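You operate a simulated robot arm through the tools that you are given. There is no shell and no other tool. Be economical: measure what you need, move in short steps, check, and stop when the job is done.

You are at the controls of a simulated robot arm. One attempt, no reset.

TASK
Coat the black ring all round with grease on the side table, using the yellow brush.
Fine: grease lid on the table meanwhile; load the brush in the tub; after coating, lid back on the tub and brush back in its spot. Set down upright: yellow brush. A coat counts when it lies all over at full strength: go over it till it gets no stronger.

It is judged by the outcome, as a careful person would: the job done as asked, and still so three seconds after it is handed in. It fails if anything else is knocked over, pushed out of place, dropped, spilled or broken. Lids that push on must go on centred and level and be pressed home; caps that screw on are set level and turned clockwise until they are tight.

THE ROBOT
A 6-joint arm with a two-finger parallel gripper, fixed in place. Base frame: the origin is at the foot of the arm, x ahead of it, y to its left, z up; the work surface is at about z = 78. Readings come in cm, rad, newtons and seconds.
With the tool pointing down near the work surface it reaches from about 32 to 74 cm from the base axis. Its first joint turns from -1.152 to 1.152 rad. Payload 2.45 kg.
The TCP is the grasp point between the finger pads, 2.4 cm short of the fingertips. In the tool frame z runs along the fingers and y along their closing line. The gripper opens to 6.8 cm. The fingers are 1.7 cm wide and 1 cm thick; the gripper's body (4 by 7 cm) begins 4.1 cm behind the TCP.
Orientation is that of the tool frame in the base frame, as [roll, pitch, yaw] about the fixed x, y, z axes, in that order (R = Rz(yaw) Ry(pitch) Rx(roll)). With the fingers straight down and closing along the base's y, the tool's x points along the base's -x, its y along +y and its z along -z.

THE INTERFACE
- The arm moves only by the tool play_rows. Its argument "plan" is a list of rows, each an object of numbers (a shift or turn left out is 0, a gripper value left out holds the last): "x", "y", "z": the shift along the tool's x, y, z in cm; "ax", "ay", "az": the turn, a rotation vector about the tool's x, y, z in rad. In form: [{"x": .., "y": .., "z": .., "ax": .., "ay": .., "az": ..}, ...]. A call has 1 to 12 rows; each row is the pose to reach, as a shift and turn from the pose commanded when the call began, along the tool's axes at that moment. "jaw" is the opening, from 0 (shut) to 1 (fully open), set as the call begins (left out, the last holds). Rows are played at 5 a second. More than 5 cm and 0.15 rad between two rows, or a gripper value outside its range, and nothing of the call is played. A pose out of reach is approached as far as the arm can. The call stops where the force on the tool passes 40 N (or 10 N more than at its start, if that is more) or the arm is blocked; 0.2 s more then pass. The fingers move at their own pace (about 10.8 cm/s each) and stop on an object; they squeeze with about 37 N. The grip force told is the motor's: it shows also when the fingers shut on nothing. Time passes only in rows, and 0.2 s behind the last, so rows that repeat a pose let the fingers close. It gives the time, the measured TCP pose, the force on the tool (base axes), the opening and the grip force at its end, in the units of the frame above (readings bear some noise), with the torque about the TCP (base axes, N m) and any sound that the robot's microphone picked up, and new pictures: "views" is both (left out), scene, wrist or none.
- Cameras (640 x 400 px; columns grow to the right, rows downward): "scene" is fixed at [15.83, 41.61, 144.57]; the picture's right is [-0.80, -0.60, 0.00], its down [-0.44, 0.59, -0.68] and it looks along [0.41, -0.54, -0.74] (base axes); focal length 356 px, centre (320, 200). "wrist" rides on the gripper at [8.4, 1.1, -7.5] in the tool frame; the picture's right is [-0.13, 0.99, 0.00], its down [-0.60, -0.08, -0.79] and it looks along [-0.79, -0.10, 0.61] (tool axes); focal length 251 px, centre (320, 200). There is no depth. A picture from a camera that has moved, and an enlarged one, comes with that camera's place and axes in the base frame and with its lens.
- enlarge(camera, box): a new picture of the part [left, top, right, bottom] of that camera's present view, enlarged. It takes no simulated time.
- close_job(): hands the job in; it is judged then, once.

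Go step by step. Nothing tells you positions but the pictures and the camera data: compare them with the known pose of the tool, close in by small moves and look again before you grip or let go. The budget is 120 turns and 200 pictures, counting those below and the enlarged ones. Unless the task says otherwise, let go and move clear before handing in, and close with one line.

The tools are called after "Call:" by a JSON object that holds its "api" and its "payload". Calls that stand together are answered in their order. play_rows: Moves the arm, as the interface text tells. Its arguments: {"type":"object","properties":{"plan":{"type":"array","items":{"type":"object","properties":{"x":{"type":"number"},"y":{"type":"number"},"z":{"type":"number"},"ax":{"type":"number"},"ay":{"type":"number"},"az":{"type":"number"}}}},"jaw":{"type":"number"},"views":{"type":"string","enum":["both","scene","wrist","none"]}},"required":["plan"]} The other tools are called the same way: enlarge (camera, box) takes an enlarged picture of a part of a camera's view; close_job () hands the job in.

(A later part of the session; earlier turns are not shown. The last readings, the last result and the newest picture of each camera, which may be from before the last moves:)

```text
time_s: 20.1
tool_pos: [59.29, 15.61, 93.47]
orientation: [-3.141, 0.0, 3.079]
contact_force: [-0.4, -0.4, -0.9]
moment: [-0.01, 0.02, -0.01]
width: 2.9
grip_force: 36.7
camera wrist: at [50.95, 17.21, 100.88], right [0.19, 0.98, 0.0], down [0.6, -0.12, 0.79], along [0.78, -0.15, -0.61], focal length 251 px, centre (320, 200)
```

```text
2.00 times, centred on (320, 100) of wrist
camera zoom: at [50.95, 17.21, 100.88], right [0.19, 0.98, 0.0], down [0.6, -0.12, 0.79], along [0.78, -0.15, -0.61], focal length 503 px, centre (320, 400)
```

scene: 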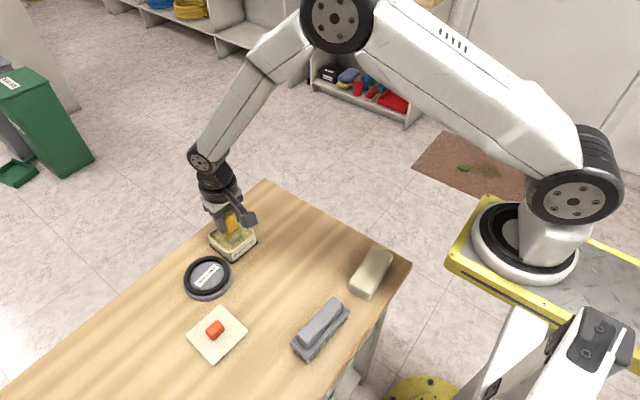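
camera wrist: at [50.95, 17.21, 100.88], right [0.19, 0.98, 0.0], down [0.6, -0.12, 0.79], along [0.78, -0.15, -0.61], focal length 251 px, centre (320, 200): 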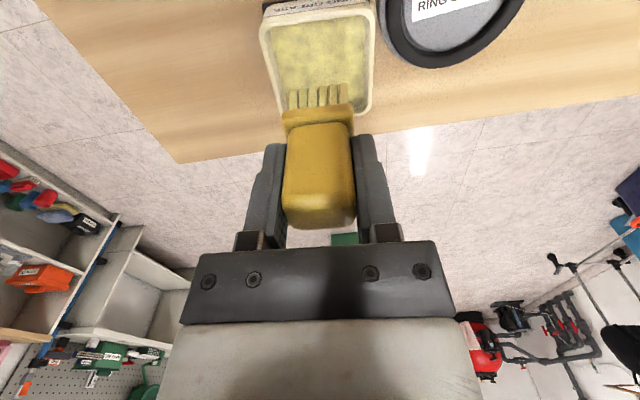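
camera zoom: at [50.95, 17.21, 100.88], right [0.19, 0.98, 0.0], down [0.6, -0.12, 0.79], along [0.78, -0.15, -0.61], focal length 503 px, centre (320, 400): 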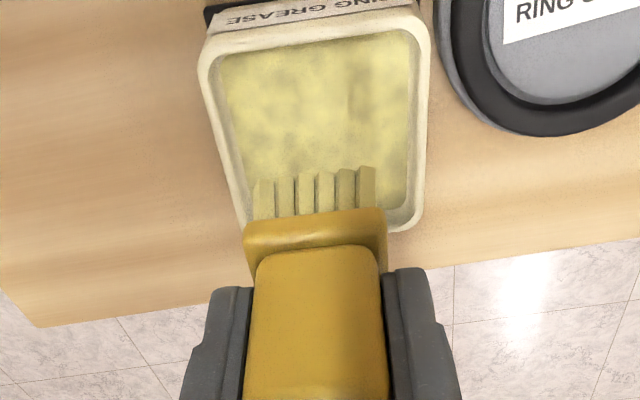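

Brush loaded and still well held. Next I'll go over the ring's +y side.

Call:
{"api": "play_rows", "payload": {"plan": [{"x": 1, "y": 4.3}, {"x": 2.2, "y": 8.7}, {"x": 3.5, "y": 13.1}, {"x": 3.5, "y": 13.1, "z": 3.5}, {"x": 3.5, "y": 13.1, "z": 3.5}]}}

Call:
{"api": "enlarge", "payload": {"camera": "scene", "box": [150, 200, 270, 320]}}

Call:
{"api": "enlarge", "payload": {"camera": "wrist", "box": [200, 0, 440, 200]}}

```text
time_s: 21.2
tool_pos: [56.74, 29.01, 90.23]
orientation: [3.138, 0.001, 3.081]
contact_force: [-0.1, -0.1, -0.4]
moment: [-0.02, -0.02, 0.01]
width: 2.93
grip_force: 36.9
camera wrist: at [48.31, 30.6, 97.54], right [0.19, 0.98, 0.0], down [0.6, -0.12, 0.79], along [0.78, -0.15, -0.61], focal length 251 px, centre (320, 200)
```

scene: 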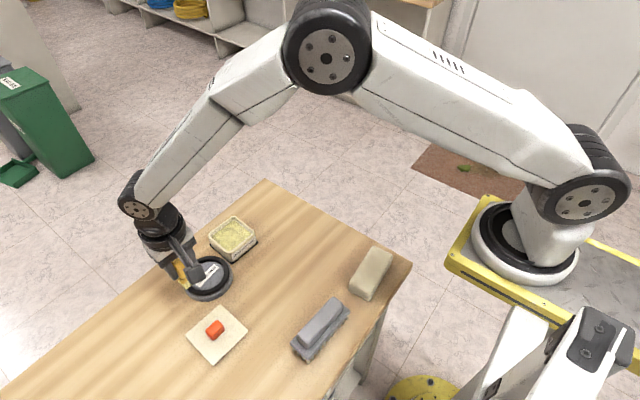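
wrist: 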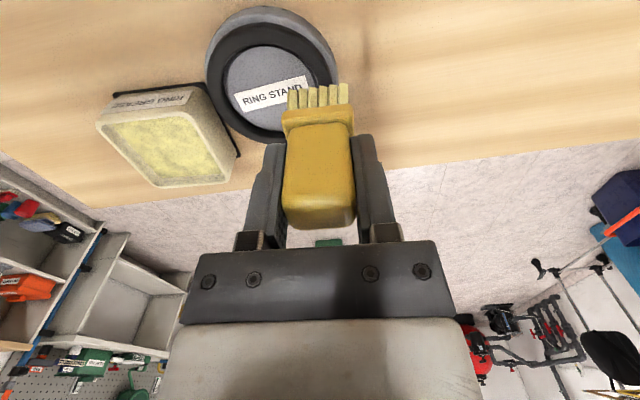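

```text
3.33 times, centred on (210, 260) of scene
camera zoom: at [15.83, 41.62, 144.57], right [-0.8, -0.6, 0.0], down [-0.44, 0.59, -0.68], along [0.41, -0.54, -0.74], focal length 1187 px, centre (687, 0)
```

zoom: 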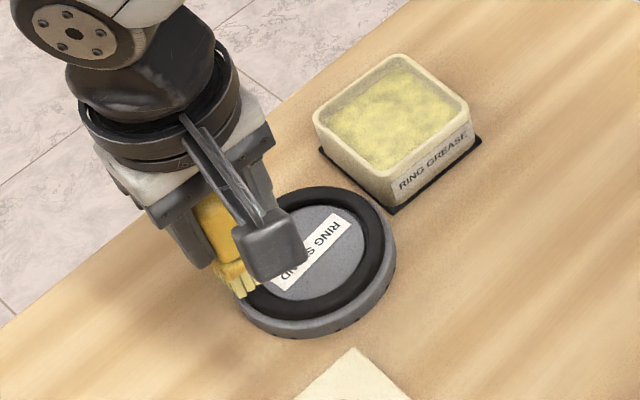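

```text
2.00 times, centred on (320, 100) of wrist
camera zoom: at [48.31, 30.6, 97.54], right [0.19, 0.98, 0.0], down [0.6, -0.12, 0.79], along [0.78, -0.15, -0.61], focal length 503 px, centre (320, 400)
```

zoom: 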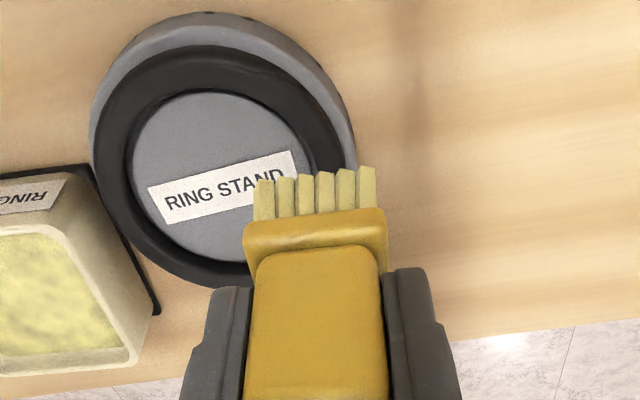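

The ring centre is about (56.65, 25.4), with outer radius ~4.3-4.5. I'll lower onto the ring and find the contact height.

Call:
{"api": "play_rows", "payload": {"plan": [{"z": 1.5}, {"z": 2.2}, {"z": 2.6}, {"z": 2.6}], "views": "none"}}

Call:
{"api": "enlarge", "payload": {"camera": "scene", "box": [150, 200, 270, 320]}}

```text
time_s: 22.2
tool_pos: [56.74, 28.88, 87.49]
orientation: [3.14, 0.0, 3.081]
contact_force: [0.4, -0.4, -0.8]
moment: [0.01, 0.0, -0.03]
width: 2.91
grip_force: 37.0
```

```text
3.33 times, centred on (210, 260) of scene
camera zoom: at [15.83, 41.61, 144.57], right [-0.8, -0.6, 0.0], down [-0.44, 0.59, -0.68], along [0.41, -0.54, -0.74], focal length 1187 px, centre (687, 0)
```

zoom: 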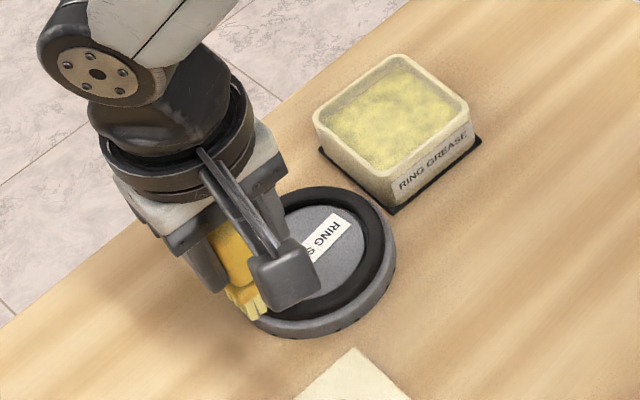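

Call:
{"api": "play_rows", "payload": {"plan": [{"z": 0.3}, {"z": 0.6}, {"z": 0.6}], "views": "none"}}

Call:
{"api": "enlarge", "payload": {"camera": "wrist", "box": [200, 0, 440, 200]}}

```text
time_s: 23.1
tool_pos: [56.77, 28.96, 86.87]
orientation: [3.141, 0.002, 3.08]
contact_force: [0.7, 0.2, -0.2]
moment: [-0.01, 0.0, -0.02]
width: 2.95
grip_force: 36.6
```

```text
2.00 times, centred on (320, 100) of wrist
camera zoom: at [48.34, 30.58, 94.28], right [0.19, 0.98, 0.0], down [0.6, -0.12, 0.79], along [0.78, -0.15, -0.61], focal length 503 px, centre (320, 400)
```

zoom: 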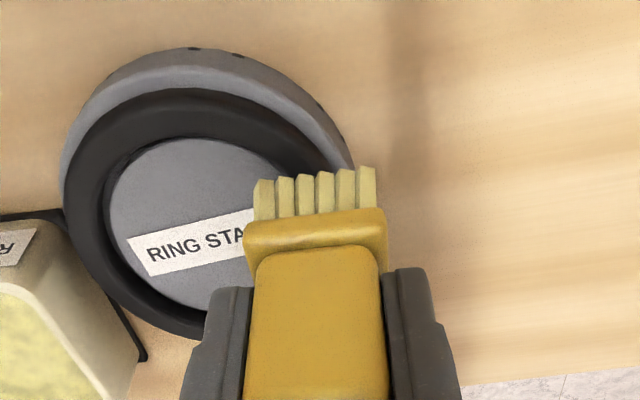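

Call:
{"api": "play_rows", "payload": {"plan": [{"z": 0.3}, {"z": 0.6}, {"z": 0.6}], "views": "none"}}

Call:
{"api": "enlarge", "payload": {"camera": "wrist", "box": [200, 0, 440, 200]}}

```text
time_s: 23.9
tool_pos: [56.65, 28.89, 86.16]
orientation: [3.139, 0.002, 3.082]
contact_force: [-0.8, -1.1, 1.6]
moment: [-0.02, 0.01, 0.0]
width: 2.93
grip_force: 37.0
```

```text
2.00 times, centred on (320, 100) of wrist
camera zoom: at [48.31, 30.49, 93.61], right [0.19, 0.98, 0.0], down [0.6, -0.12, 0.79], along [0.78, -0.15, -0.61], focal length 503 px, centre (320, 400)
```

zoom: 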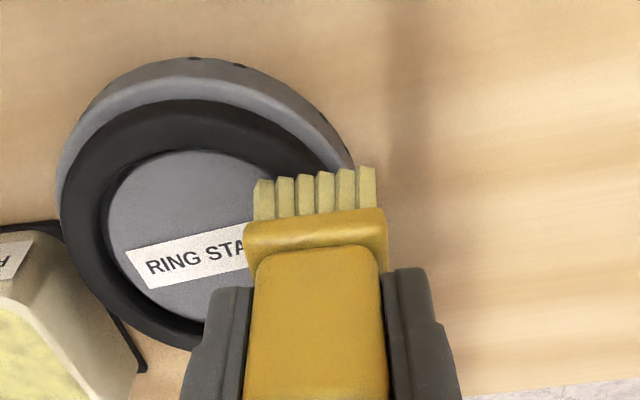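

Call:
{"api": "play_rows", "payload": {"plan": [{"z": 0.15}, {"z": 0.3}, {"z": 0.3}], "views": "none"}}

```text
time_s: 24.6
tool_pos: [56.75, 28.98, 86.25]
orientation: [3.138, 0.004, 3.081]
contact_force: [-5.8, -4.7, 26.9]
moment: [-0.25, 0.24, 0.01]
width: 2.91
grip_force: 36.8
```

Contact is at a commanded z of about 86.2. I'll ease off to a light press and sweep the first half circle via the +x side.

Call:
{"api": "play_rows", "payload": {"plan": [{"x": -0.951, "y": -0.066, "z": -0.13}, {"x": -1.852, "y": -0.376, "z": -0.13}, {"x": -2.642, "y": -0.908, "z": -0.13}, {"x": -3.267, "y": -1.627, "z": -0.13}, {"x": -3.686, "y": -2.483, "z": -0.13}, {"x": -3.868, "y": -3.418, "z": -0.13}, {"x": -3.802, "y": -4.369, "z": -0.13}, {"x": -3.492, "y": -5.27, "z": -0.13}, {"x": -2.96, "y": -6.06, "z": -0.13}, {"x": -2.241, "y": -6.686, "z": -0.13}, {"x": -1.385, "y": -7.104, "z": -0.13}, {"x": -0.45, "y": -7.286, "z": -0.13}]}}

Call:
{"api": "enlarge", "payload": {"camera": "wrist", "box": [220, 0, 460, 200]}}

Call:
{"api": "enlarge", "payload": {"camera": "scene", "box": [150, 200, 270, 320]}}

```text
time_s: 27.2
tool_pos: [56.73, 21.67, 86.07]
orientation: [3.139, 0.002, 3.08]
contact_force: [-0.6, -0.5, -1.7]
moment: [-0.01, 0.05, 0.0]
width: 2.91
grip_force: 37.1
camera wrist: at [48.29, 23.22, 93.5], right [0.19, 0.98, 0.0], down [0.6, -0.12, 0.79], along [0.78, -0.15, -0.61], focal length 251 px, centre (320, 200)
```

scene: 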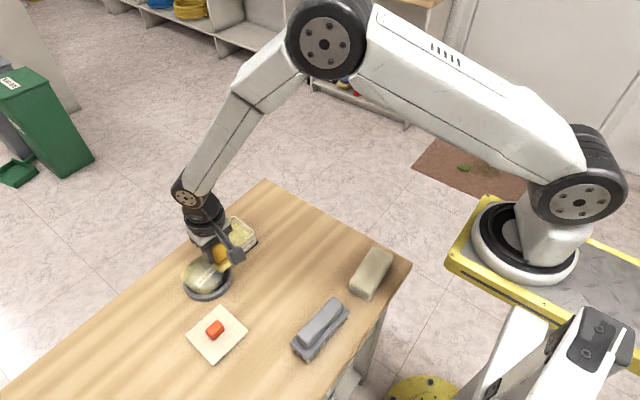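
wrist: 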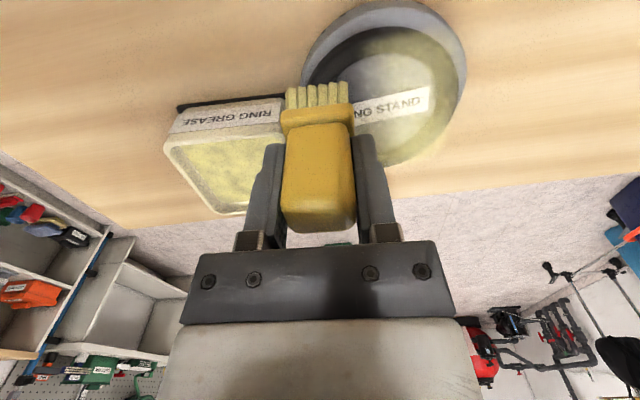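

```text
2.00 times, centred on (340, 100) of wrist
camera zoom: at [48.29, 23.22, 93.5], right [0.19, 0.98, 0.0], down [0.6, -0.12, 0.79], along [0.78, -0.15, -0.61], focal length 503 px, centre (280, 400)
```

zoom: 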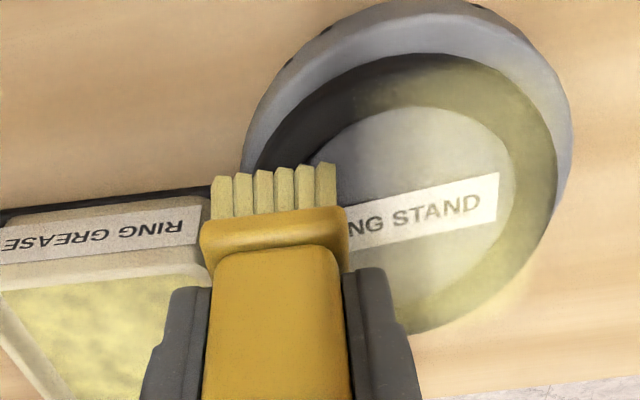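

```text
3.33 times, centred on (210, 260) of scene
camera zoom: at [15.83, 41.61, 144.57], right [-0.8, -0.6, 0.0], down [-0.44, 0.59, -0.68], along [0.41, -0.54, -0.74], focal length 1187 px, centre (687, 0)
```

zoom: 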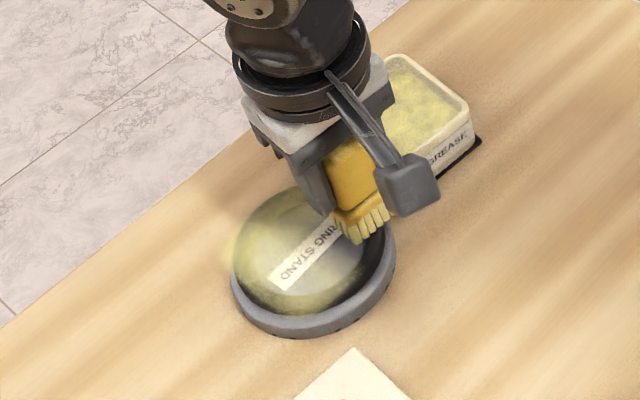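

Grease goes on well but the outer edge spreads slightly past the ring, so I'll use a smaller radius. Sweeping the second half via the -x side.

Call:
{"api": "play_rows", "payload": {"plan": [{"x": 0.881, "y": 0.409, "z": 0.08}, {"x": 1.696, "y": 0.689, "z": 0.08}, {"x": 2.41, "y": 1.171, "z": 0.08}, {"x": 2.976, "y": 1.82, "z": 0.08}, {"x": 3.354, "y": 2.594, "z": 0.08}, {"x": 3.519, "y": 3.44, "z": 0.08}, {"x": 3.459, "y": 4.299, "z": 0.08}, {"x": 3.179, "y": 5.114, "z": 0.08}, {"x": 2.697, "y": 5.828, "z": 0.08}, {"x": 2.048, "y": 6.394, "z": 0.08}, {"x": 1.274, "y": 6.772, "z": 0.08}, {"x": 0.428, "y": 6.937, "z": 0.08}], "views": "wrist"}}

Call:
{"api": "enlarge", "payload": {"camera": "wrist", "box": [200, 0, 440, 200]}}

Call:
{"api": "enlarge", "payload": {"camera": "scene", "box": [150, 200, 270, 320]}}

```text
time_s: 29.9
tool_pos: [56.82, 28.64, 85.93]
orientation: [3.141, 0.002, 3.08]
contact_force: [-2.6, -0.1, 3.4]
moment: [0.04, 0.08, 0.03]
width: 2.92
grip_force: 37.3
camera wrist: at [48.36, 30.18, 93.41], right [0.19, 0.98, 0.0], down [0.6, -0.12, 0.79], along [0.78, -0.15, -0.61], focal length 251 px, centre (320, 200)
```

wrist: 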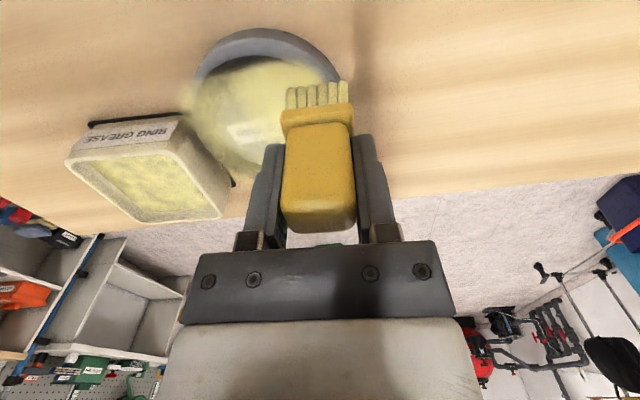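

```text
2.00 times, centred on (320, 100) of wrist
camera zoom: at [48.36, 30.18, 93.41], right [0.19, 0.98, 0.0], down [0.6, -0.12, 0.79], along [0.78, -0.15, -0.61], focal length 503 px, centre (320, 400)
```

zoom: 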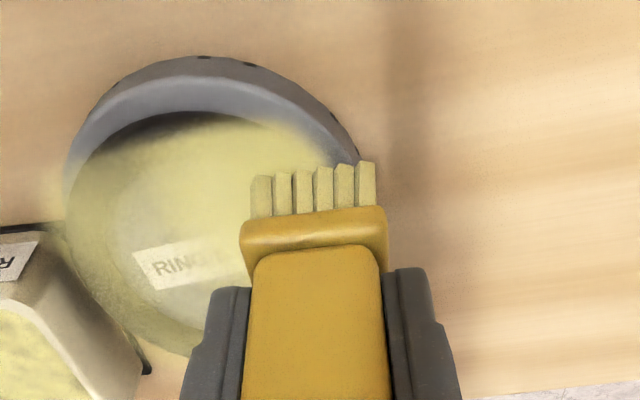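

```text
3.33 times, centred on (210, 260) of scene
camera zoom: at [15.82, 41.61, 144.57], right [-0.8, -0.6, 0.0], down [-0.44, 0.59, -0.68], along [0.41, -0.54, -0.74], focal length 1187 px, centre (687, 0)
```

zoom: 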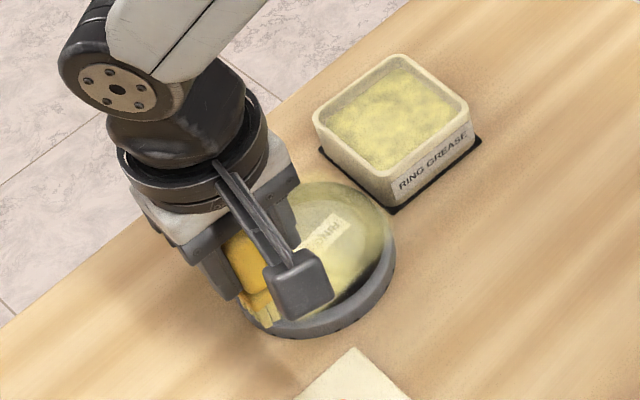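

The -x edge is still bare while the +x side overshot, so the true sweep centre should shift about 0.75 cm toward -x. I'll go over that half again.

Call:
{"api": "play_rows", "payload": {"plan": [{"x": 1.77, "y": 0.172, "z": 0.03}, {"x": 2.591, "y": -0.229, "z": 0.03}, {"x": 3.28, "y": -0.829, "z": 0.03}, {"x": 3.79, "y": -1.586, "z": 0.03}, {"x": 4.088, "y": -2.45, "z": 0.03}, {"x": 4.151, "y": -3.362, "z": 0.03}, {"x": 3.976, "y": -4.259, "z": 0.03}, {"x": 3.575, "y": -5.08, "z": 0.03}, {"x": 2.975, "y": -5.769, "z": 0.03}, {"x": 2.217, "y": -6.279, "z": 0.03}, {"x": 1.353, "y": -6.577, "z": 0.03}, {"x": 0.442, "y": -6.64, "z": 0.03}], "views": "wrist"}}

Call:
{"api": "enlarge", "payload": {"camera": "wrist", "box": [220, 0, 460, 200]}}

Call:
{"api": "enlarge", "payload": {"camera": "scene", "box": [150, 200, 270, 320]}}

```text
time_s: 32.5
tool_pos: [55.86, 21.85, 85.94]
orientation: [3.141, 0.002, 3.08]
contact_force: [-4.1, -1.1, 3.4]
moment: [-0.07, 0.1, -0.04]
width: 2.93
grip_force: 37.1
camera wrist: at [47.49, 23.45, 93.31], right [0.19, 0.98, 0.0], down [0.6, -0.12, 0.79], along [0.78, -0.15, -0.61], focal length 251 px, centre (320, 200)
```

wrist: 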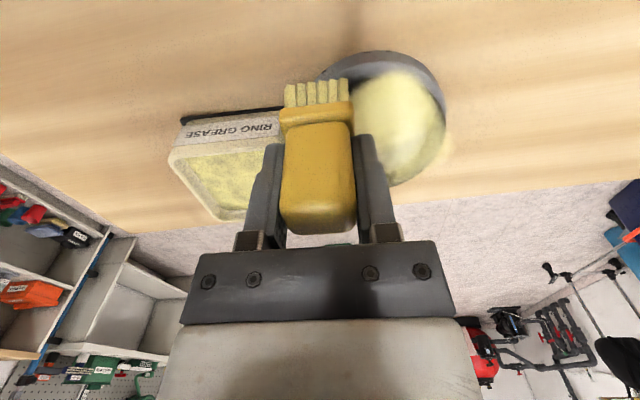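

```text
2.00 times, centred on (340, 100) of wrist
camera zoom: at [47.49, 23.45, 93.31], right [0.19, 0.98, 0.0], down [0.6, -0.12, 0.79], along [0.78, -0.15, -0.61], focal length 503 px, centre (280, 400)
```

zoom: 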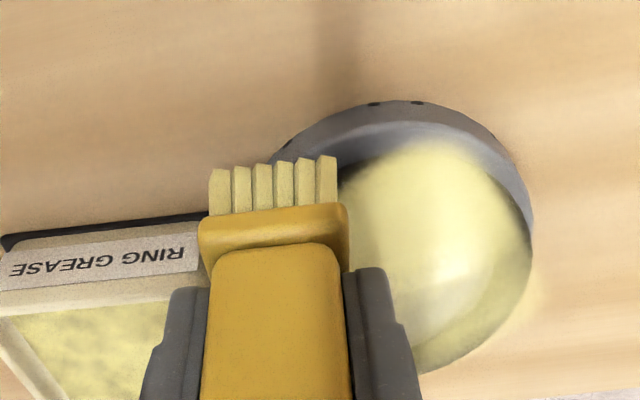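

```text
3.33 times, centred on (210, 260) of scene
camera zoom: at [15.82, 41.61, 144.57], right [-0.8, -0.6, 0.0], down [-0.44, 0.59, -0.68], along [0.41, -0.54, -0.74], focal length 1187 px, centre (687, 0)
```

zoom: 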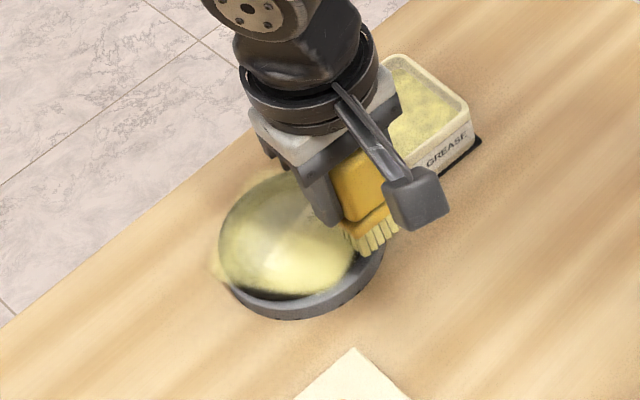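

The stand was dragged about 1.7 cm by that last sweep. I'll lift straight away and look clearly before going on.

Call:
{"api": "play_rows", "payload": {"plan": [{"z": -1}, {"z": -5}, {"z": -9}, {"x": 4, "y": 1, "z": -10}, {"x": 8.5, "y": 3, "z": -10}, {"x": 8.5, "y": 3, "z": -10}]}}

Call:
{"api": "enlarge", "payload": {"camera": "wrist", "box": [220, 0, 460, 200]}}

Call:
{"api": "enlarge", "payload": {"camera": "scene", "box": [150, 200, 270, 320]}}

```text
time_s: 33.9
tool_pos: [47.39, 25.38, 96.03]
orientation: [3.14, 0.001, 3.08]
contact_force: [0.1, -0.3, 0.1]
moment: [-0.01, -0.02, -0.02]
width: 2.94
grip_force: 36.9
camera wrist: at [39.07, 27.07, 103.39], right [0.19, 0.98, 0.0], down [0.6, -0.12, 0.79], along [0.78, -0.15, -0.61], focal length 251 px, centre (320, 200)
```

scene: 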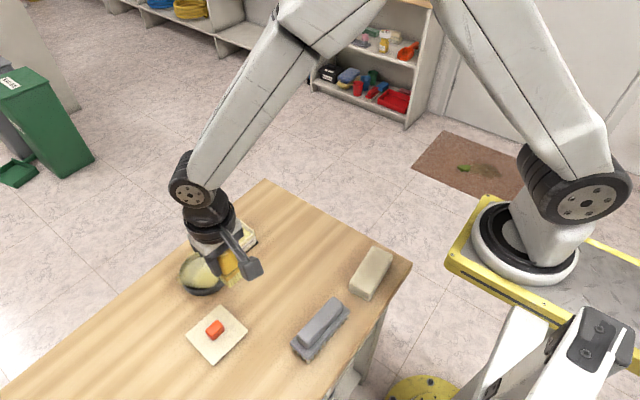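
wrist: 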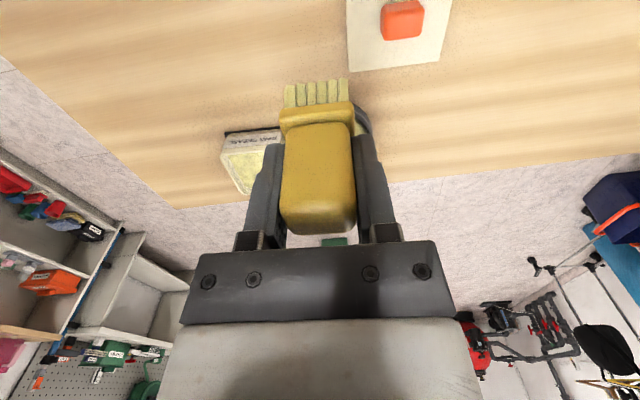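

```text
2.00 times, centred on (340, 100) of wrist
camera zoom: at [39.07, 27.07, 103.39], right [0.19, 0.98, 0.0], down [0.6, -0.12, 0.79], along [0.78, -0.15, -0.61], focal length 503 px, centre (280, 400)
```

zoom: 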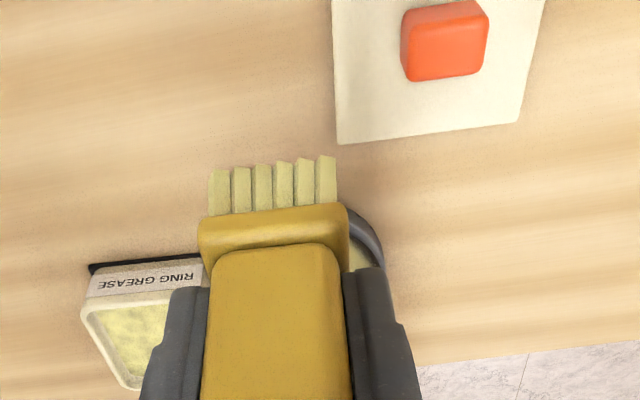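

```text
3.33 times, centred on (210, 260) of scene
camera zoom: at [15.82, 41.61, 144.57], right [-0.8, -0.6, 0.0], down [-0.44, 0.59, -0.68], along [0.41, -0.54, -0.74], focal length 1187 px, centre (687, 0)
```

zoom: 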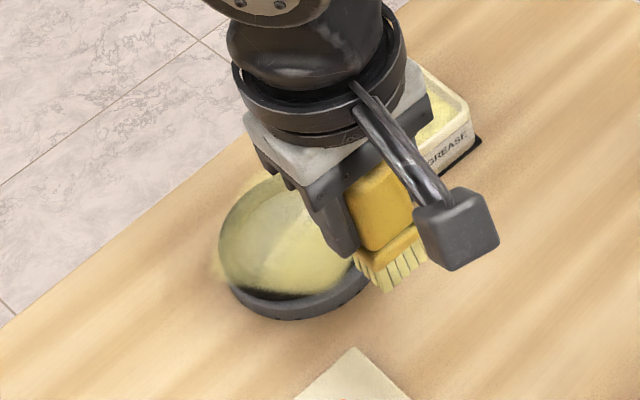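

Moving aside to see the stand clearly.

Call:
{"api": "play_rows", "payload": {"plan": [{"x": 2, "y": -4, "z": -1}, {"x": 4, "y": -8.3, "z": -2}, {"x": 4, "y": -8.3, "z": -2}]}}

Call:
{"api": "enlarge", "payload": {"camera": "scene", "box": [150, 200, 270, 320]}}

Call:
{"api": "enlarge", "payload": {"camera": "wrist", "box": [260, 60, 460, 210]}}

```text
time_s: 34.6
tool_pos: [43.07, 17.21, 97.89]
orientation: [3.14, 0.001, 3.082]
contact_force: [0.4, 0.0, -0.6]
moment: [0.0, -0.02, -0.02]
width: 2.89
grip_force: 36.8
camera wrist: at [34.53, 18.83, 105.33], right [0.19, 0.98, 0.0], down [0.6, -0.12, 0.79], along [0.78, -0.15, -0.61], focal length 251 px, centre (320, 200)
```

scene: 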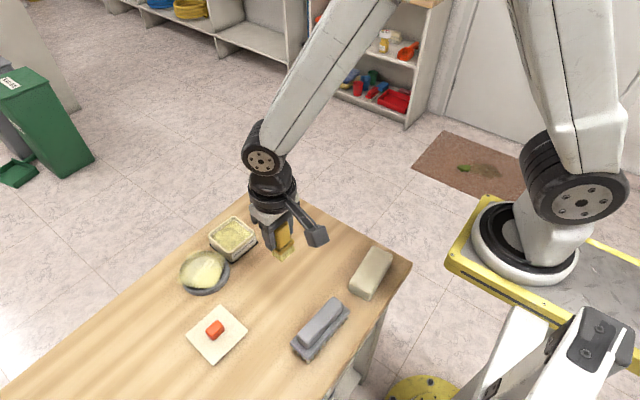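
wrist: 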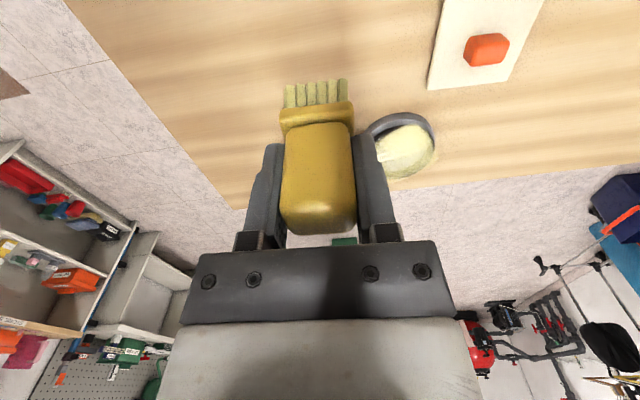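

```text
3.33 times, centred on (210, 260) of scene
camera zoom: at [15.83, 41.61, 144.57], right [-0.8, -0.6, 0.0], down [-0.44, 0.59, -0.68], along [0.41, -0.54, -0.74], focal length 1187 px, centre (687, 0)
```

zoom: 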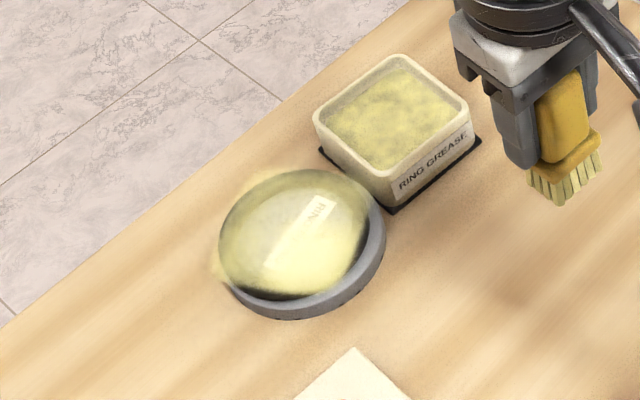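

```text
2.67 times, centred on (360, 135) of wrist
camera zoom: at [34.53, 18.83, 105.33], right [0.19, 0.98, 0.0], down [0.6, -0.12, 0.79], along [0.78, -0.15, -0.61], focal length 670 px, centre (213, 373)
```

zoom: 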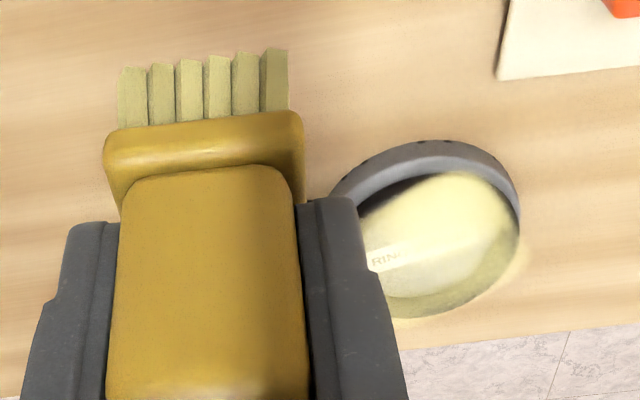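

Call:
{"api": "enlarge", "payload": {"camera": "scene", "box": [230, 170, 330, 270]}}

```text
4.00 times, centred on (280, 220) of scene
camera zoom: at [15.83, 41.61, 144.57], right [-0.8, -0.6, 0.0], down [-0.44, 0.59, -0.68], along [0.41, -0.54, -0.74], focal length 1425 px, centre (480, 120)
```

zoom: 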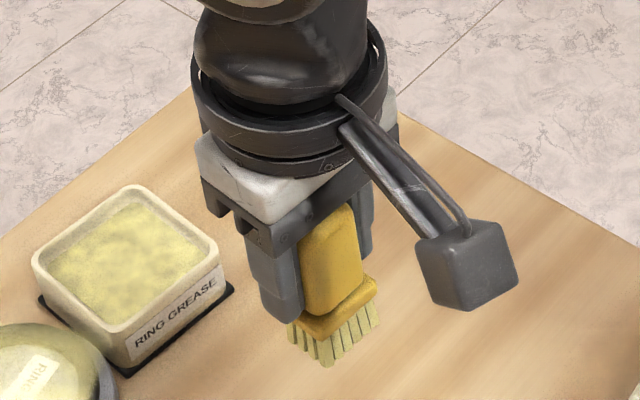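

The stand sits near (58.3, 24.9) now, about 1.6 cm from its start. I judge the brush tilted ~0.1 rad in the grip with its far edge lower, which explains the bare -x crescent. I'll tilt the tool to compensate and return over the ring to finish lightly; I'll push the stand back afterwards.

Call:
{"api": "play_rows", "payload": {"plan": [{"x": -3.6, "y": 3, "ay": -0.05}, {"x": -7.3, "y": 6, "ay": -0.1}, {"x": -10.9, "y": 9, "ay": -0.1}, {"x": -14.57, "y": 12.01, "ay": -0.1}, {"x": -14.57, "y": 12.01, "z": 4.5, "ay": -0.1}, {"x": -14.57, "y": 12.01, "z": 8.5, "ay": -0.1}, {"x": -14.57, "y": 12.01, "z": 10, "ay": -0.1}, {"x": -14.57, "y": 12.01, "z": 10, "ay": -0.1}]}}

Call:
{"api": "enlarge", "payload": {"camera": "wrist", "box": [200, 0, 440, 200]}}

Call:
{"api": "enlarge", "payload": {"camera": "scene", "box": [150, 200, 270, 320]}}

```text
time_s: 36.5
tool_pos: [58.32, 28.53, 87.87]
orientation: [3.14, 0.103, 3.08]
contact_force: [0.3, 0.0, -0.4]
moment: [0.02, 0.03, 0.02]
width: 2.91
grip_force: 37.3
camera wrist: at [49.14, 30.13, 94.43], right [0.19, 0.98, 0.01], down [0.52, -0.11, 0.85], along [0.84, -0.15, -0.53], focal length 251 px, centre (320, 200)
```

scene: 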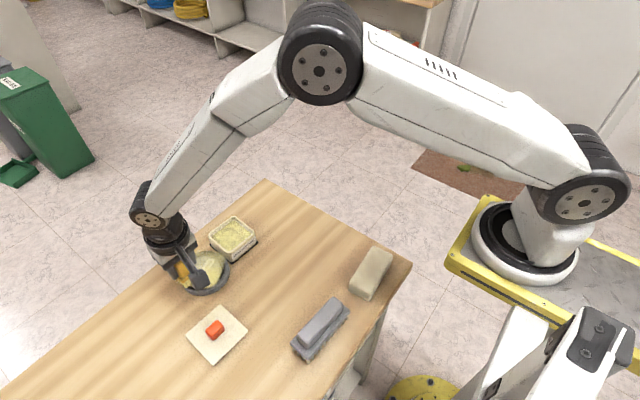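
wrist: 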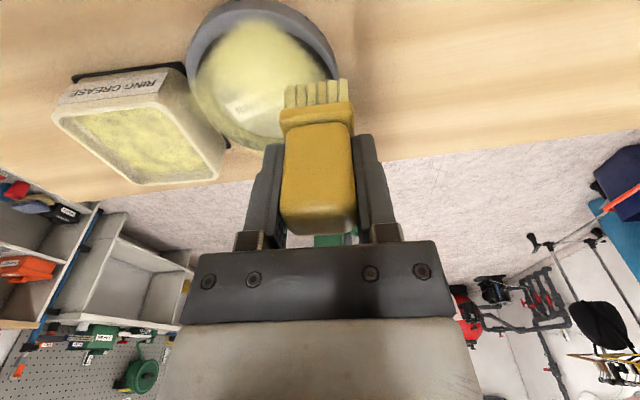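

```text
2.00 times, centred on (320, 100) of wrist
camera zoom: at [49.14, 30.13, 94.43], right [0.19, 0.98, 0.01], down [0.52, -0.11, 0.85], along [0.84, -0.15, -0.53], focal length 503 px, centre (320, 400)
```

zoom: 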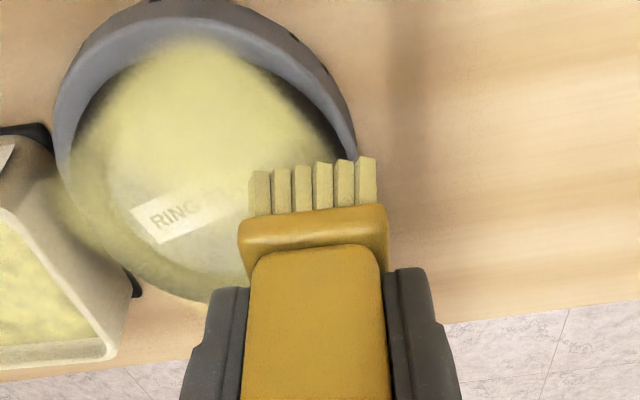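

```text
3.33 times, centred on (210, 260) of scene
camera zoom: at [15.83, 41.61, 144.57], right [-0.8, -0.6, 0.0], down [-0.44, 0.59, -0.68], along [0.41, -0.54, -0.74], focal length 1187 px, centre (687, 0)
```

zoom: 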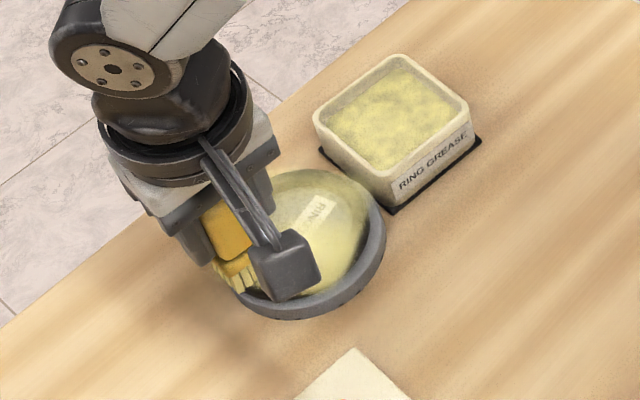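

The bare spots are at the -x diagonals. I'll lower gently to contact with the levelled brush; ring centre now ≈(58.4, 25.2).

Call:
{"api": "play_rows", "payload": {"plan": [{"x": 0.07, "z": 0.7}, {"x": 0.12, "z": 1.2}, {"x": 0.15, "z": 1.5}, {"x": 0.15, "z": 1.5}], "views": "none"}}

```text
time_s: 37.5
tool_pos: [58.3, 28.48, 86.54]
orientation: [3.14, 0.103, 3.081]
contact_force: [1.0, -0.6, -0.9]
moment: [0.0, 0.0, -0.02]
width: 2.94
grip_force: 37.4
```

Call:
{"api": "play_rows", "payload": {"plan": [{"x": 0.02, "z": 0.2}, {"x": 0.04, "z": 0.35}, {"x": 0.04, "z": 0.35}], "views": "none"}}

```text
time_s: 38.2
tool_pos: [58.24, 28.42, 86.15]
orientation: [3.14, 0.102, 3.081]
contact_force: [-0.1, 1.0, -0.9]
moment: [-0.03, 0.03, -0.01]
width: 2.93
grip_force: 37.2
```

Call:
{"api": "play_rows", "payload": {"plan": [{"x": 0.02, "z": 0.15}, {"x": 0.03, "z": 0.25}, {"x": 0.03, "z": 0.25}], "views": "none"}}

Call:
{"api": "enlarge", "payload": {"camera": "wrist", "box": [200, 0, 440, 200]}}

```text
time_s: 39.0
tool_pos: [58.3, 28.45, 85.82]
orientation: [3.14, 0.101, 3.079]
contact_force: [-0.2, -1.4, 0.6]
moment: [-0.02, 0.07, 0.02]
width: 2.9
grip_force: 36.8
```

```text
2.00 times, centred on (320, 100) of wrist
camera zoom: at [49.26, 30.15, 92.43], right [0.19, 0.98, 0.01], down [0.52, -0.11, 0.85], along [0.84, -0.15, -0.53], focal length 503 px, centre (320, 400)
```

zoom: 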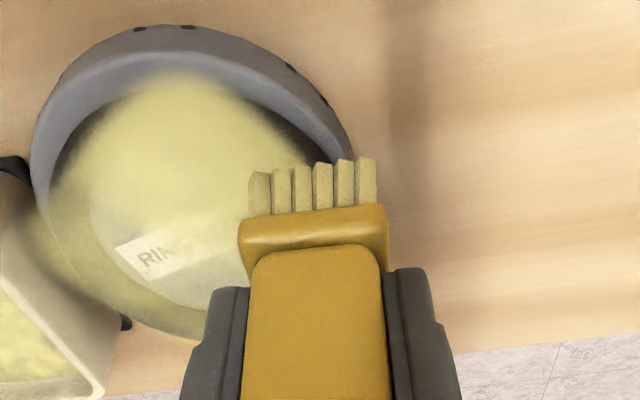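

Barely touching now. I'll sweep the first quarter toward -x at this light press and check that the stand stays put.

Call:
{"api": "play_rows", "payload": {"plan": [{"x": 0.816, "y": 0.081, "z": -0.004}, {"x": 1.633, "y": -0.32, "z": -0.088}, {"x": 2.318, "y": -0.92, "z": -0.159}, {"x": 2.826, "y": -1.678, "z": -0.212}, {"x": 3.121, "y": -2.542, "z": -0.242}, {"x": 3.185, "y": -3.453, "z": -0.249}], "views": "none"}}

Call:
{"api": "enlarge", "payload": {"camera": "wrist", "box": [200, 0, 440, 200]}}

Call:
{"api": "enlarge", "payload": {"camera": "scene", "box": [150, 200, 270, 320]}}

```text
time_s: 40.5
tool_pos: [54.84, 25.32, 85.73]
orientation: [3.14, 0.105, 3.082]
contact_force: [-0.3, 5.6, 6.7]
moment: [0.2, 0.04, -0.06]
width: 2.91
grip_force: 36.8
```

```text
2.00 times, centred on (320, 100) of wrist
camera zoom: at [45.8, 26.99, 92.37], right [0.19, 0.98, 0.02], down [0.51, -0.11, 0.85], along [0.84, -0.15, -0.53], focal length 503 px, centre (320, 400)
```

zoom: 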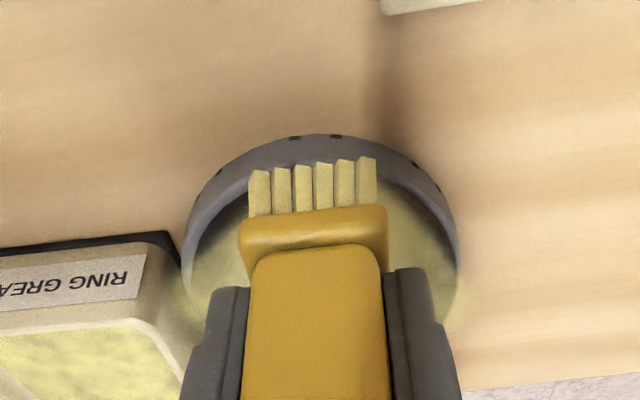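

```text
3.33 times, centred on (210, 260) of scene
camera zoom: at [15.81, 41.62, 144.57], right [-0.8, -0.6, 0.0], down [-0.44, 0.59, -0.68], along [0.41, -0.54, -0.74], focal length 1187 px, centre (687, 0)
```

zoom: 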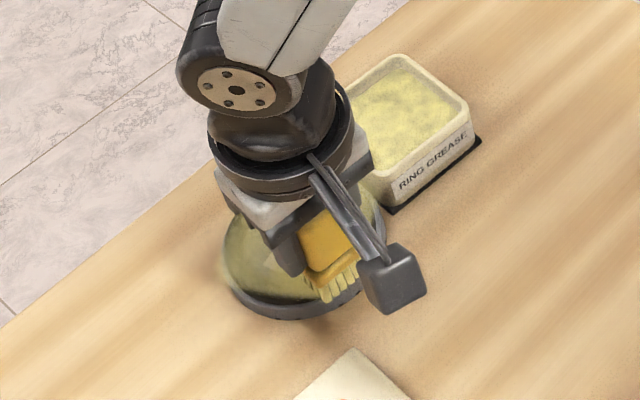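

The stand held and the -x side is coating. Continuing the next quarter, slightly lighter.

Call:
{"api": "play_rows", "payload": {"plan": [{"x": -0.175, "y": -0.897, "z": -0.02}, {"x": -0.574, "y": -1.719, "z": 0.02}, {"x": -1.17, "y": -2.407, "z": 0.08}, {"x": -1.924, "y": -2.918, "z": 0.16}, {"x": -2.783, "y": -3.215, "z": 0.25}, {"x": -3.69, "y": -3.278, "z": 0.34}], "views": "none"}}

Call:
{"api": "enlarge", "payload": {"camera": "wrist", "box": [220, 0, 460, 200]}}

Call:
{"api": "enlarge", "payload": {"camera": "scene", "box": [150, 200, 270, 320]}}

```text
time_s: 41.9
tool_pos: [58.48, 21.62, 85.87]
orientation: [-3.141, 0.102, 3.081]
contact_force: [-5.5, 0.6, 11.2]
moment: [0.0, 0.49, -0.05]
width: 2.92
grip_force: 36.6
```

```text
2.00 times, centred on (340, 100) of wrist
camera zoom: at [49.36, 23.29, 92.36], right [0.19, 0.98, 0.01], down [0.51, -0.11, 0.85], along [0.84, -0.15, -0.53], focal length 503 px, centre (280, 400)
```

zoom: 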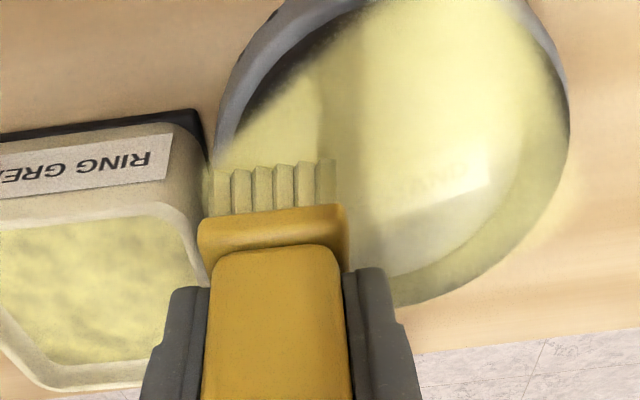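

```text
3.33 times, centred on (210, 260) of scene
camera zoom: at [15.79, 41.61, 144.57], right [-0.8, -0.6, 0.0], down [-0.44, 0.59, -0.68], along [0.41, -0.54, -0.74], focal length 1187 px, centre (687, 0)
```

zoom: 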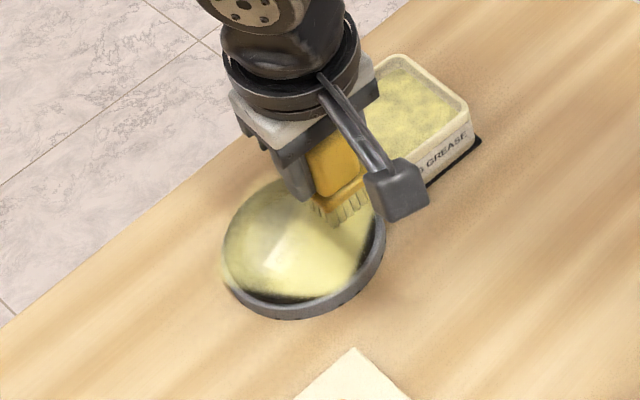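

Nearly all coated; a thin bare edge remains at the -x/-y diagonal and the brush looks drier. I'll lift and reload in the tub.

Call:
{"api": "play_rows", "payload": {"plan": [{"x": -0.3, "z": -3}, {"x": -0.72, "z": -6.96}, {"x": -1.4, "y": -3, "z": -6.9}, {"x": -2.0, "y": -5.85, "z": -6.83}, {"x": -1.64, "y": -5.85, "z": -3.35}, {"x": -1.43, "y": -5.85, "z": -1.36}, {"x": -1.35, "y": -5.85, "z": -0.62}, {"x": -1.35, "y": -5.85, "z": -0.62}], "views": "wrist"}}

Call:
{"api": "enlarge", "payload": {"camera": "scene", "box": [150, 190, 270, 310]}}

```text
time_s: 43.6
tool_pos: [59.3, 15.74, 86.64]
orientation: [3.14, 0.102, 3.081]
contact_force: [0.0, 0.0, -0.9]
moment: [0.01, 0.0, 0.01]
width: 2.91
grip_force: 37.0
camera wrist: at [50.21, 17.49, 93.14], right [0.19, 0.98, 0.01], down [0.52, -0.11, 0.85], along [0.84, -0.15, -0.53], focal length 251 px, centre (320, 200)
```

wrist: 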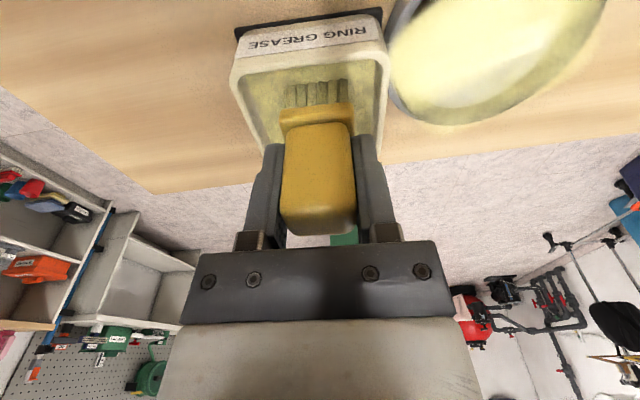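

```text
3.33 times, centred on (210, 250) of scene
camera zoom: at [15.83, 41.61, 144.57], right [-0.8, -0.6, 0.0], down [-0.44, 0.59, -0.68], along [0.41, -0.54, -0.74], focal length 1187 px, centre (687, 33)
```

zoom: 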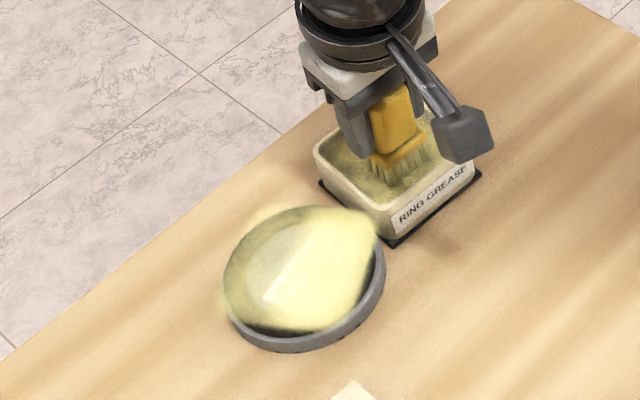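

Call:
{"api": "play_rows", "payload": {"plan": [{"x": 0.02, "z": 0.2}, {"x": 0.04, "z": 0.4}, {"x": 0.04, "z": 0.4}], "views": "none"}}

Call:
{"api": "enlarge", "payload": {"camera": "wrist", "box": [220, 0, 420, 200]}}

```text
time_s: 44.5
tool_pos: [59.35, 15.85, 86.32]
orientation: [3.14, 0.102, 3.081]
contact_force: [-6.2, -4.7, 21.6]
moment: [-0.14, 0.7, 0.04]
width: 2.94
grip_force: 37.3
```

```text
2.00 times, centred on (320, 100) of wrist
camera zoom: at [50.29, 17.56, 92.94], right [0.19, 0.98, 0.02], down [0.51, -0.11, 0.85], along [0.84, -0.15, -0.53], focal length 503 px, centre (320, 400)
```

zoom: 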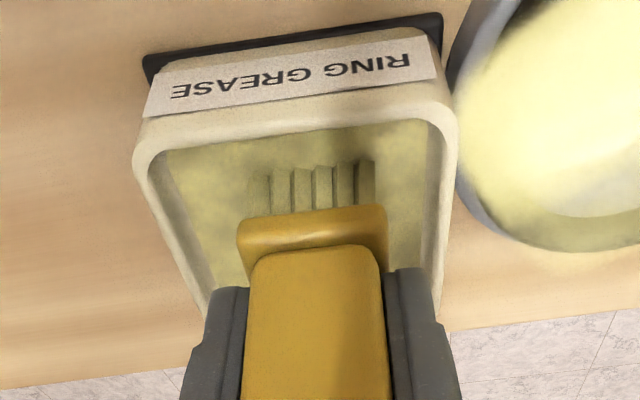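

Reloaded, but the torque shows the near edge now touches first, so 0.1 rad was too much tilt. I'll halve it and go back to the ring's +y side.

Call:
{"api": "play_rows", "payload": {"plan": [{"x": -0.3, "z": -3}, {"x": -0.72, "z": -6.96}, {"x": -0.15, "y": 4.5, "z": -7, "ay": 0.05}, {"x": 0.4, "y": 8.8, "z": -7.1, "ay": 0.05}, {"x": 0.98, "y": 13.07, "z": -7.14, "ay": 0.05}, {"x": 1.2, "y": 13.07, "z": -4.5, "ay": 0.05}, {"x": 1.49, "y": 13.07, "z": -2.16, "ay": 0.05}, {"x": 1.49, "y": 13.07, "z": -2.16, "ay": 0.05}], "views": "wrist"}}

Call:
{"api": "enlarge", "payload": {"camera": "wrist", "box": [180, 0, 420, 200]}}

Call:
{"api": "enlarge", "payload": {"camera": "scene", "box": [150, 200, 270, 320]}}

```text
time_s: 46.2
tool_pos: [58.39, 29.04, 88.4]
orientation: [3.141, 0.051, 3.08]
contact_force: [0.3, -0.3, -0.6]
moment: [-0.01, 0.0, -0.01]
width: 2.93
grip_force: 36.8
camera wrist: at [49.71, 30.62, 95.29], right [0.19, 0.98, 0.01], down [0.56, -0.11, 0.82], along [0.81, -0.15, -0.57], focal length 251 px, centre (320, 200)
```

wrist: 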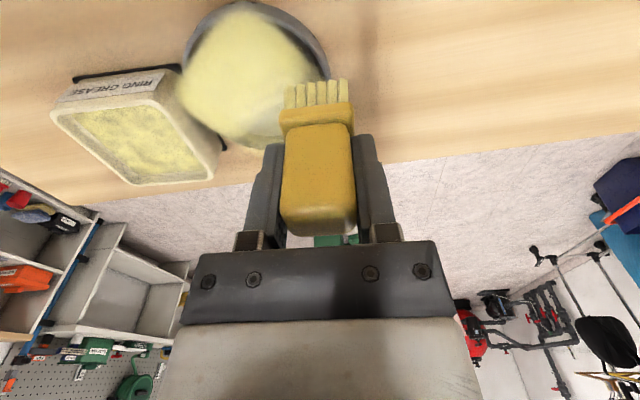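

```text
2.00 times, centred on (300, 100) of wrist
camera zoom: at [49.71, 30.62, 95.29], right [0.19, 0.98, 0.01], down [0.56, -0.11, 0.82], along [0.81, -0.15, -0.57], focal length 503 px, centre (360, 400)
```

zoom: 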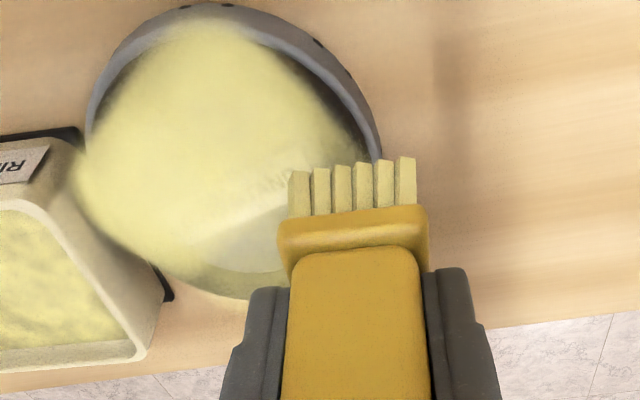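

```text
3.33 times, centred on (210, 260) of scene
camera zoom: at [15.83, 41.61, 144.57], right [-0.8, -0.6, 0.0], down [-0.44, 0.59, -0.68], along [0.41, -0.54, -0.74], focal length 1187 px, centre (687, 0)
```

zoom: 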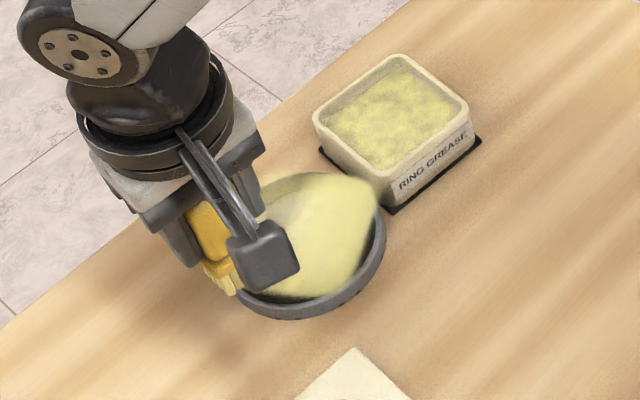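

Grease is strong where the brush dwelled and weak on the fast diagonals, so the arm cut corners. I'll go slower with dwell points; first lowering to contact.

Call:
{"api": "play_rows", "payload": {"plan": [{"x": 0.05, "y": -0.1, "z": 1.2}, {"x": 0.1, "y": -0.1, "z": 2.2}, {"x": 0.1, "y": -0.1, "z": 2.35}, {"x": 0.1, "y": -0.1, "z": 2.45}], "views": "none"}}

```text
time_s: 47.2
tool_pos: [58.46, 28.86, 85.77]
orientation: [3.14, 0.052, 3.08]
contact_force: [-1.9, -1.2, 4.0]
moment: [-0.05, 0.06, -0.04]
width: 2.93
grip_force: 37.1
```

Call:
{"api": "play_rows", "payload": {"plan": [{"x": -0.6, "y": -0.04, "z": 0.03}, {"x": -1.275, "y": -0.145, "z": 0.064}, {"x": -1.85, "y": -0.4, "z": 0.09}, {"x": -2.424, "y": -0.718, "z": 0.122}, {"x": -2.9, "y": -1.15, "z": 0.145}, {"x": -3.308, "y": -1.649, "z": 0.166}, {"x": -3.6, "y": -2.2, "z": 0.18}, {"x": -3.821, "y": -2.827, "z": 0.191}, {"x": -3.89, "y": -3.45, "z": 0.195}, {"x": -3.9, "y": -4.109, "z": 0.195}, {"x": -3.75, "y": -4.75, "z": 0.185}, {"x": -3.535, "y": -5.342, "z": 0.177}], "views": "none"}}

Call:
{"api": "enlarge", "payload": {"camera": "scene", "box": [150, 200, 270, 320]}}

Call:
{"api": "enlarge", "payload": {"camera": "wrist", "box": [220, 0, 460, 200]}}

```text
time_s: 49.9
tool_pos: [61.71, 23.31, 85.71]
orientation: [3.14, 0.054, 3.079]
contact_force: [2.4, 5.5, 8.2]
moment: [0.16, -0.18, 0.07]
width: 2.92
grip_force: 36.9
```

```text
3.33 times, centred on (210, 260) of scene
camera zoom: at [15.81, 41.62, 144.57], right [-0.8, -0.6, 0.0], down [-0.44, 0.59, -0.68], along [0.41, -0.54, -0.74], focal length 1187 px, centre (687, 0)
```

zoom: 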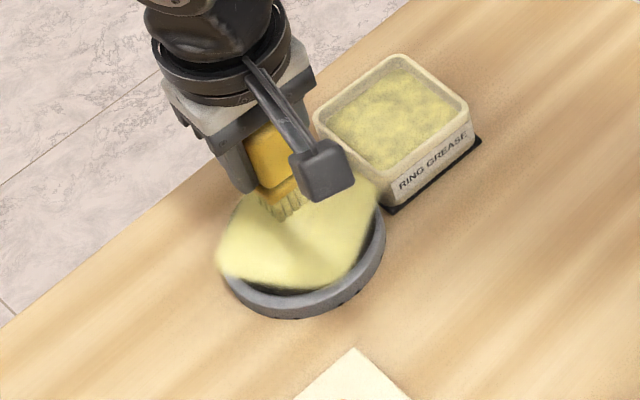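

```text
2.00 times, centred on (340, 100) of wrist
camera zoom: at [52.97, 24.98, 92.79], right [0.19, 0.98, 0.01], down [0.56, -0.11, 0.82], along [0.81, -0.15, -0.57], focal length 503 px, centre (280, 400)
```

zoom: 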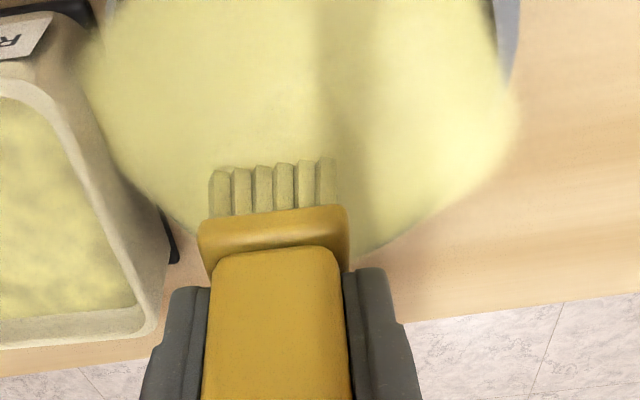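

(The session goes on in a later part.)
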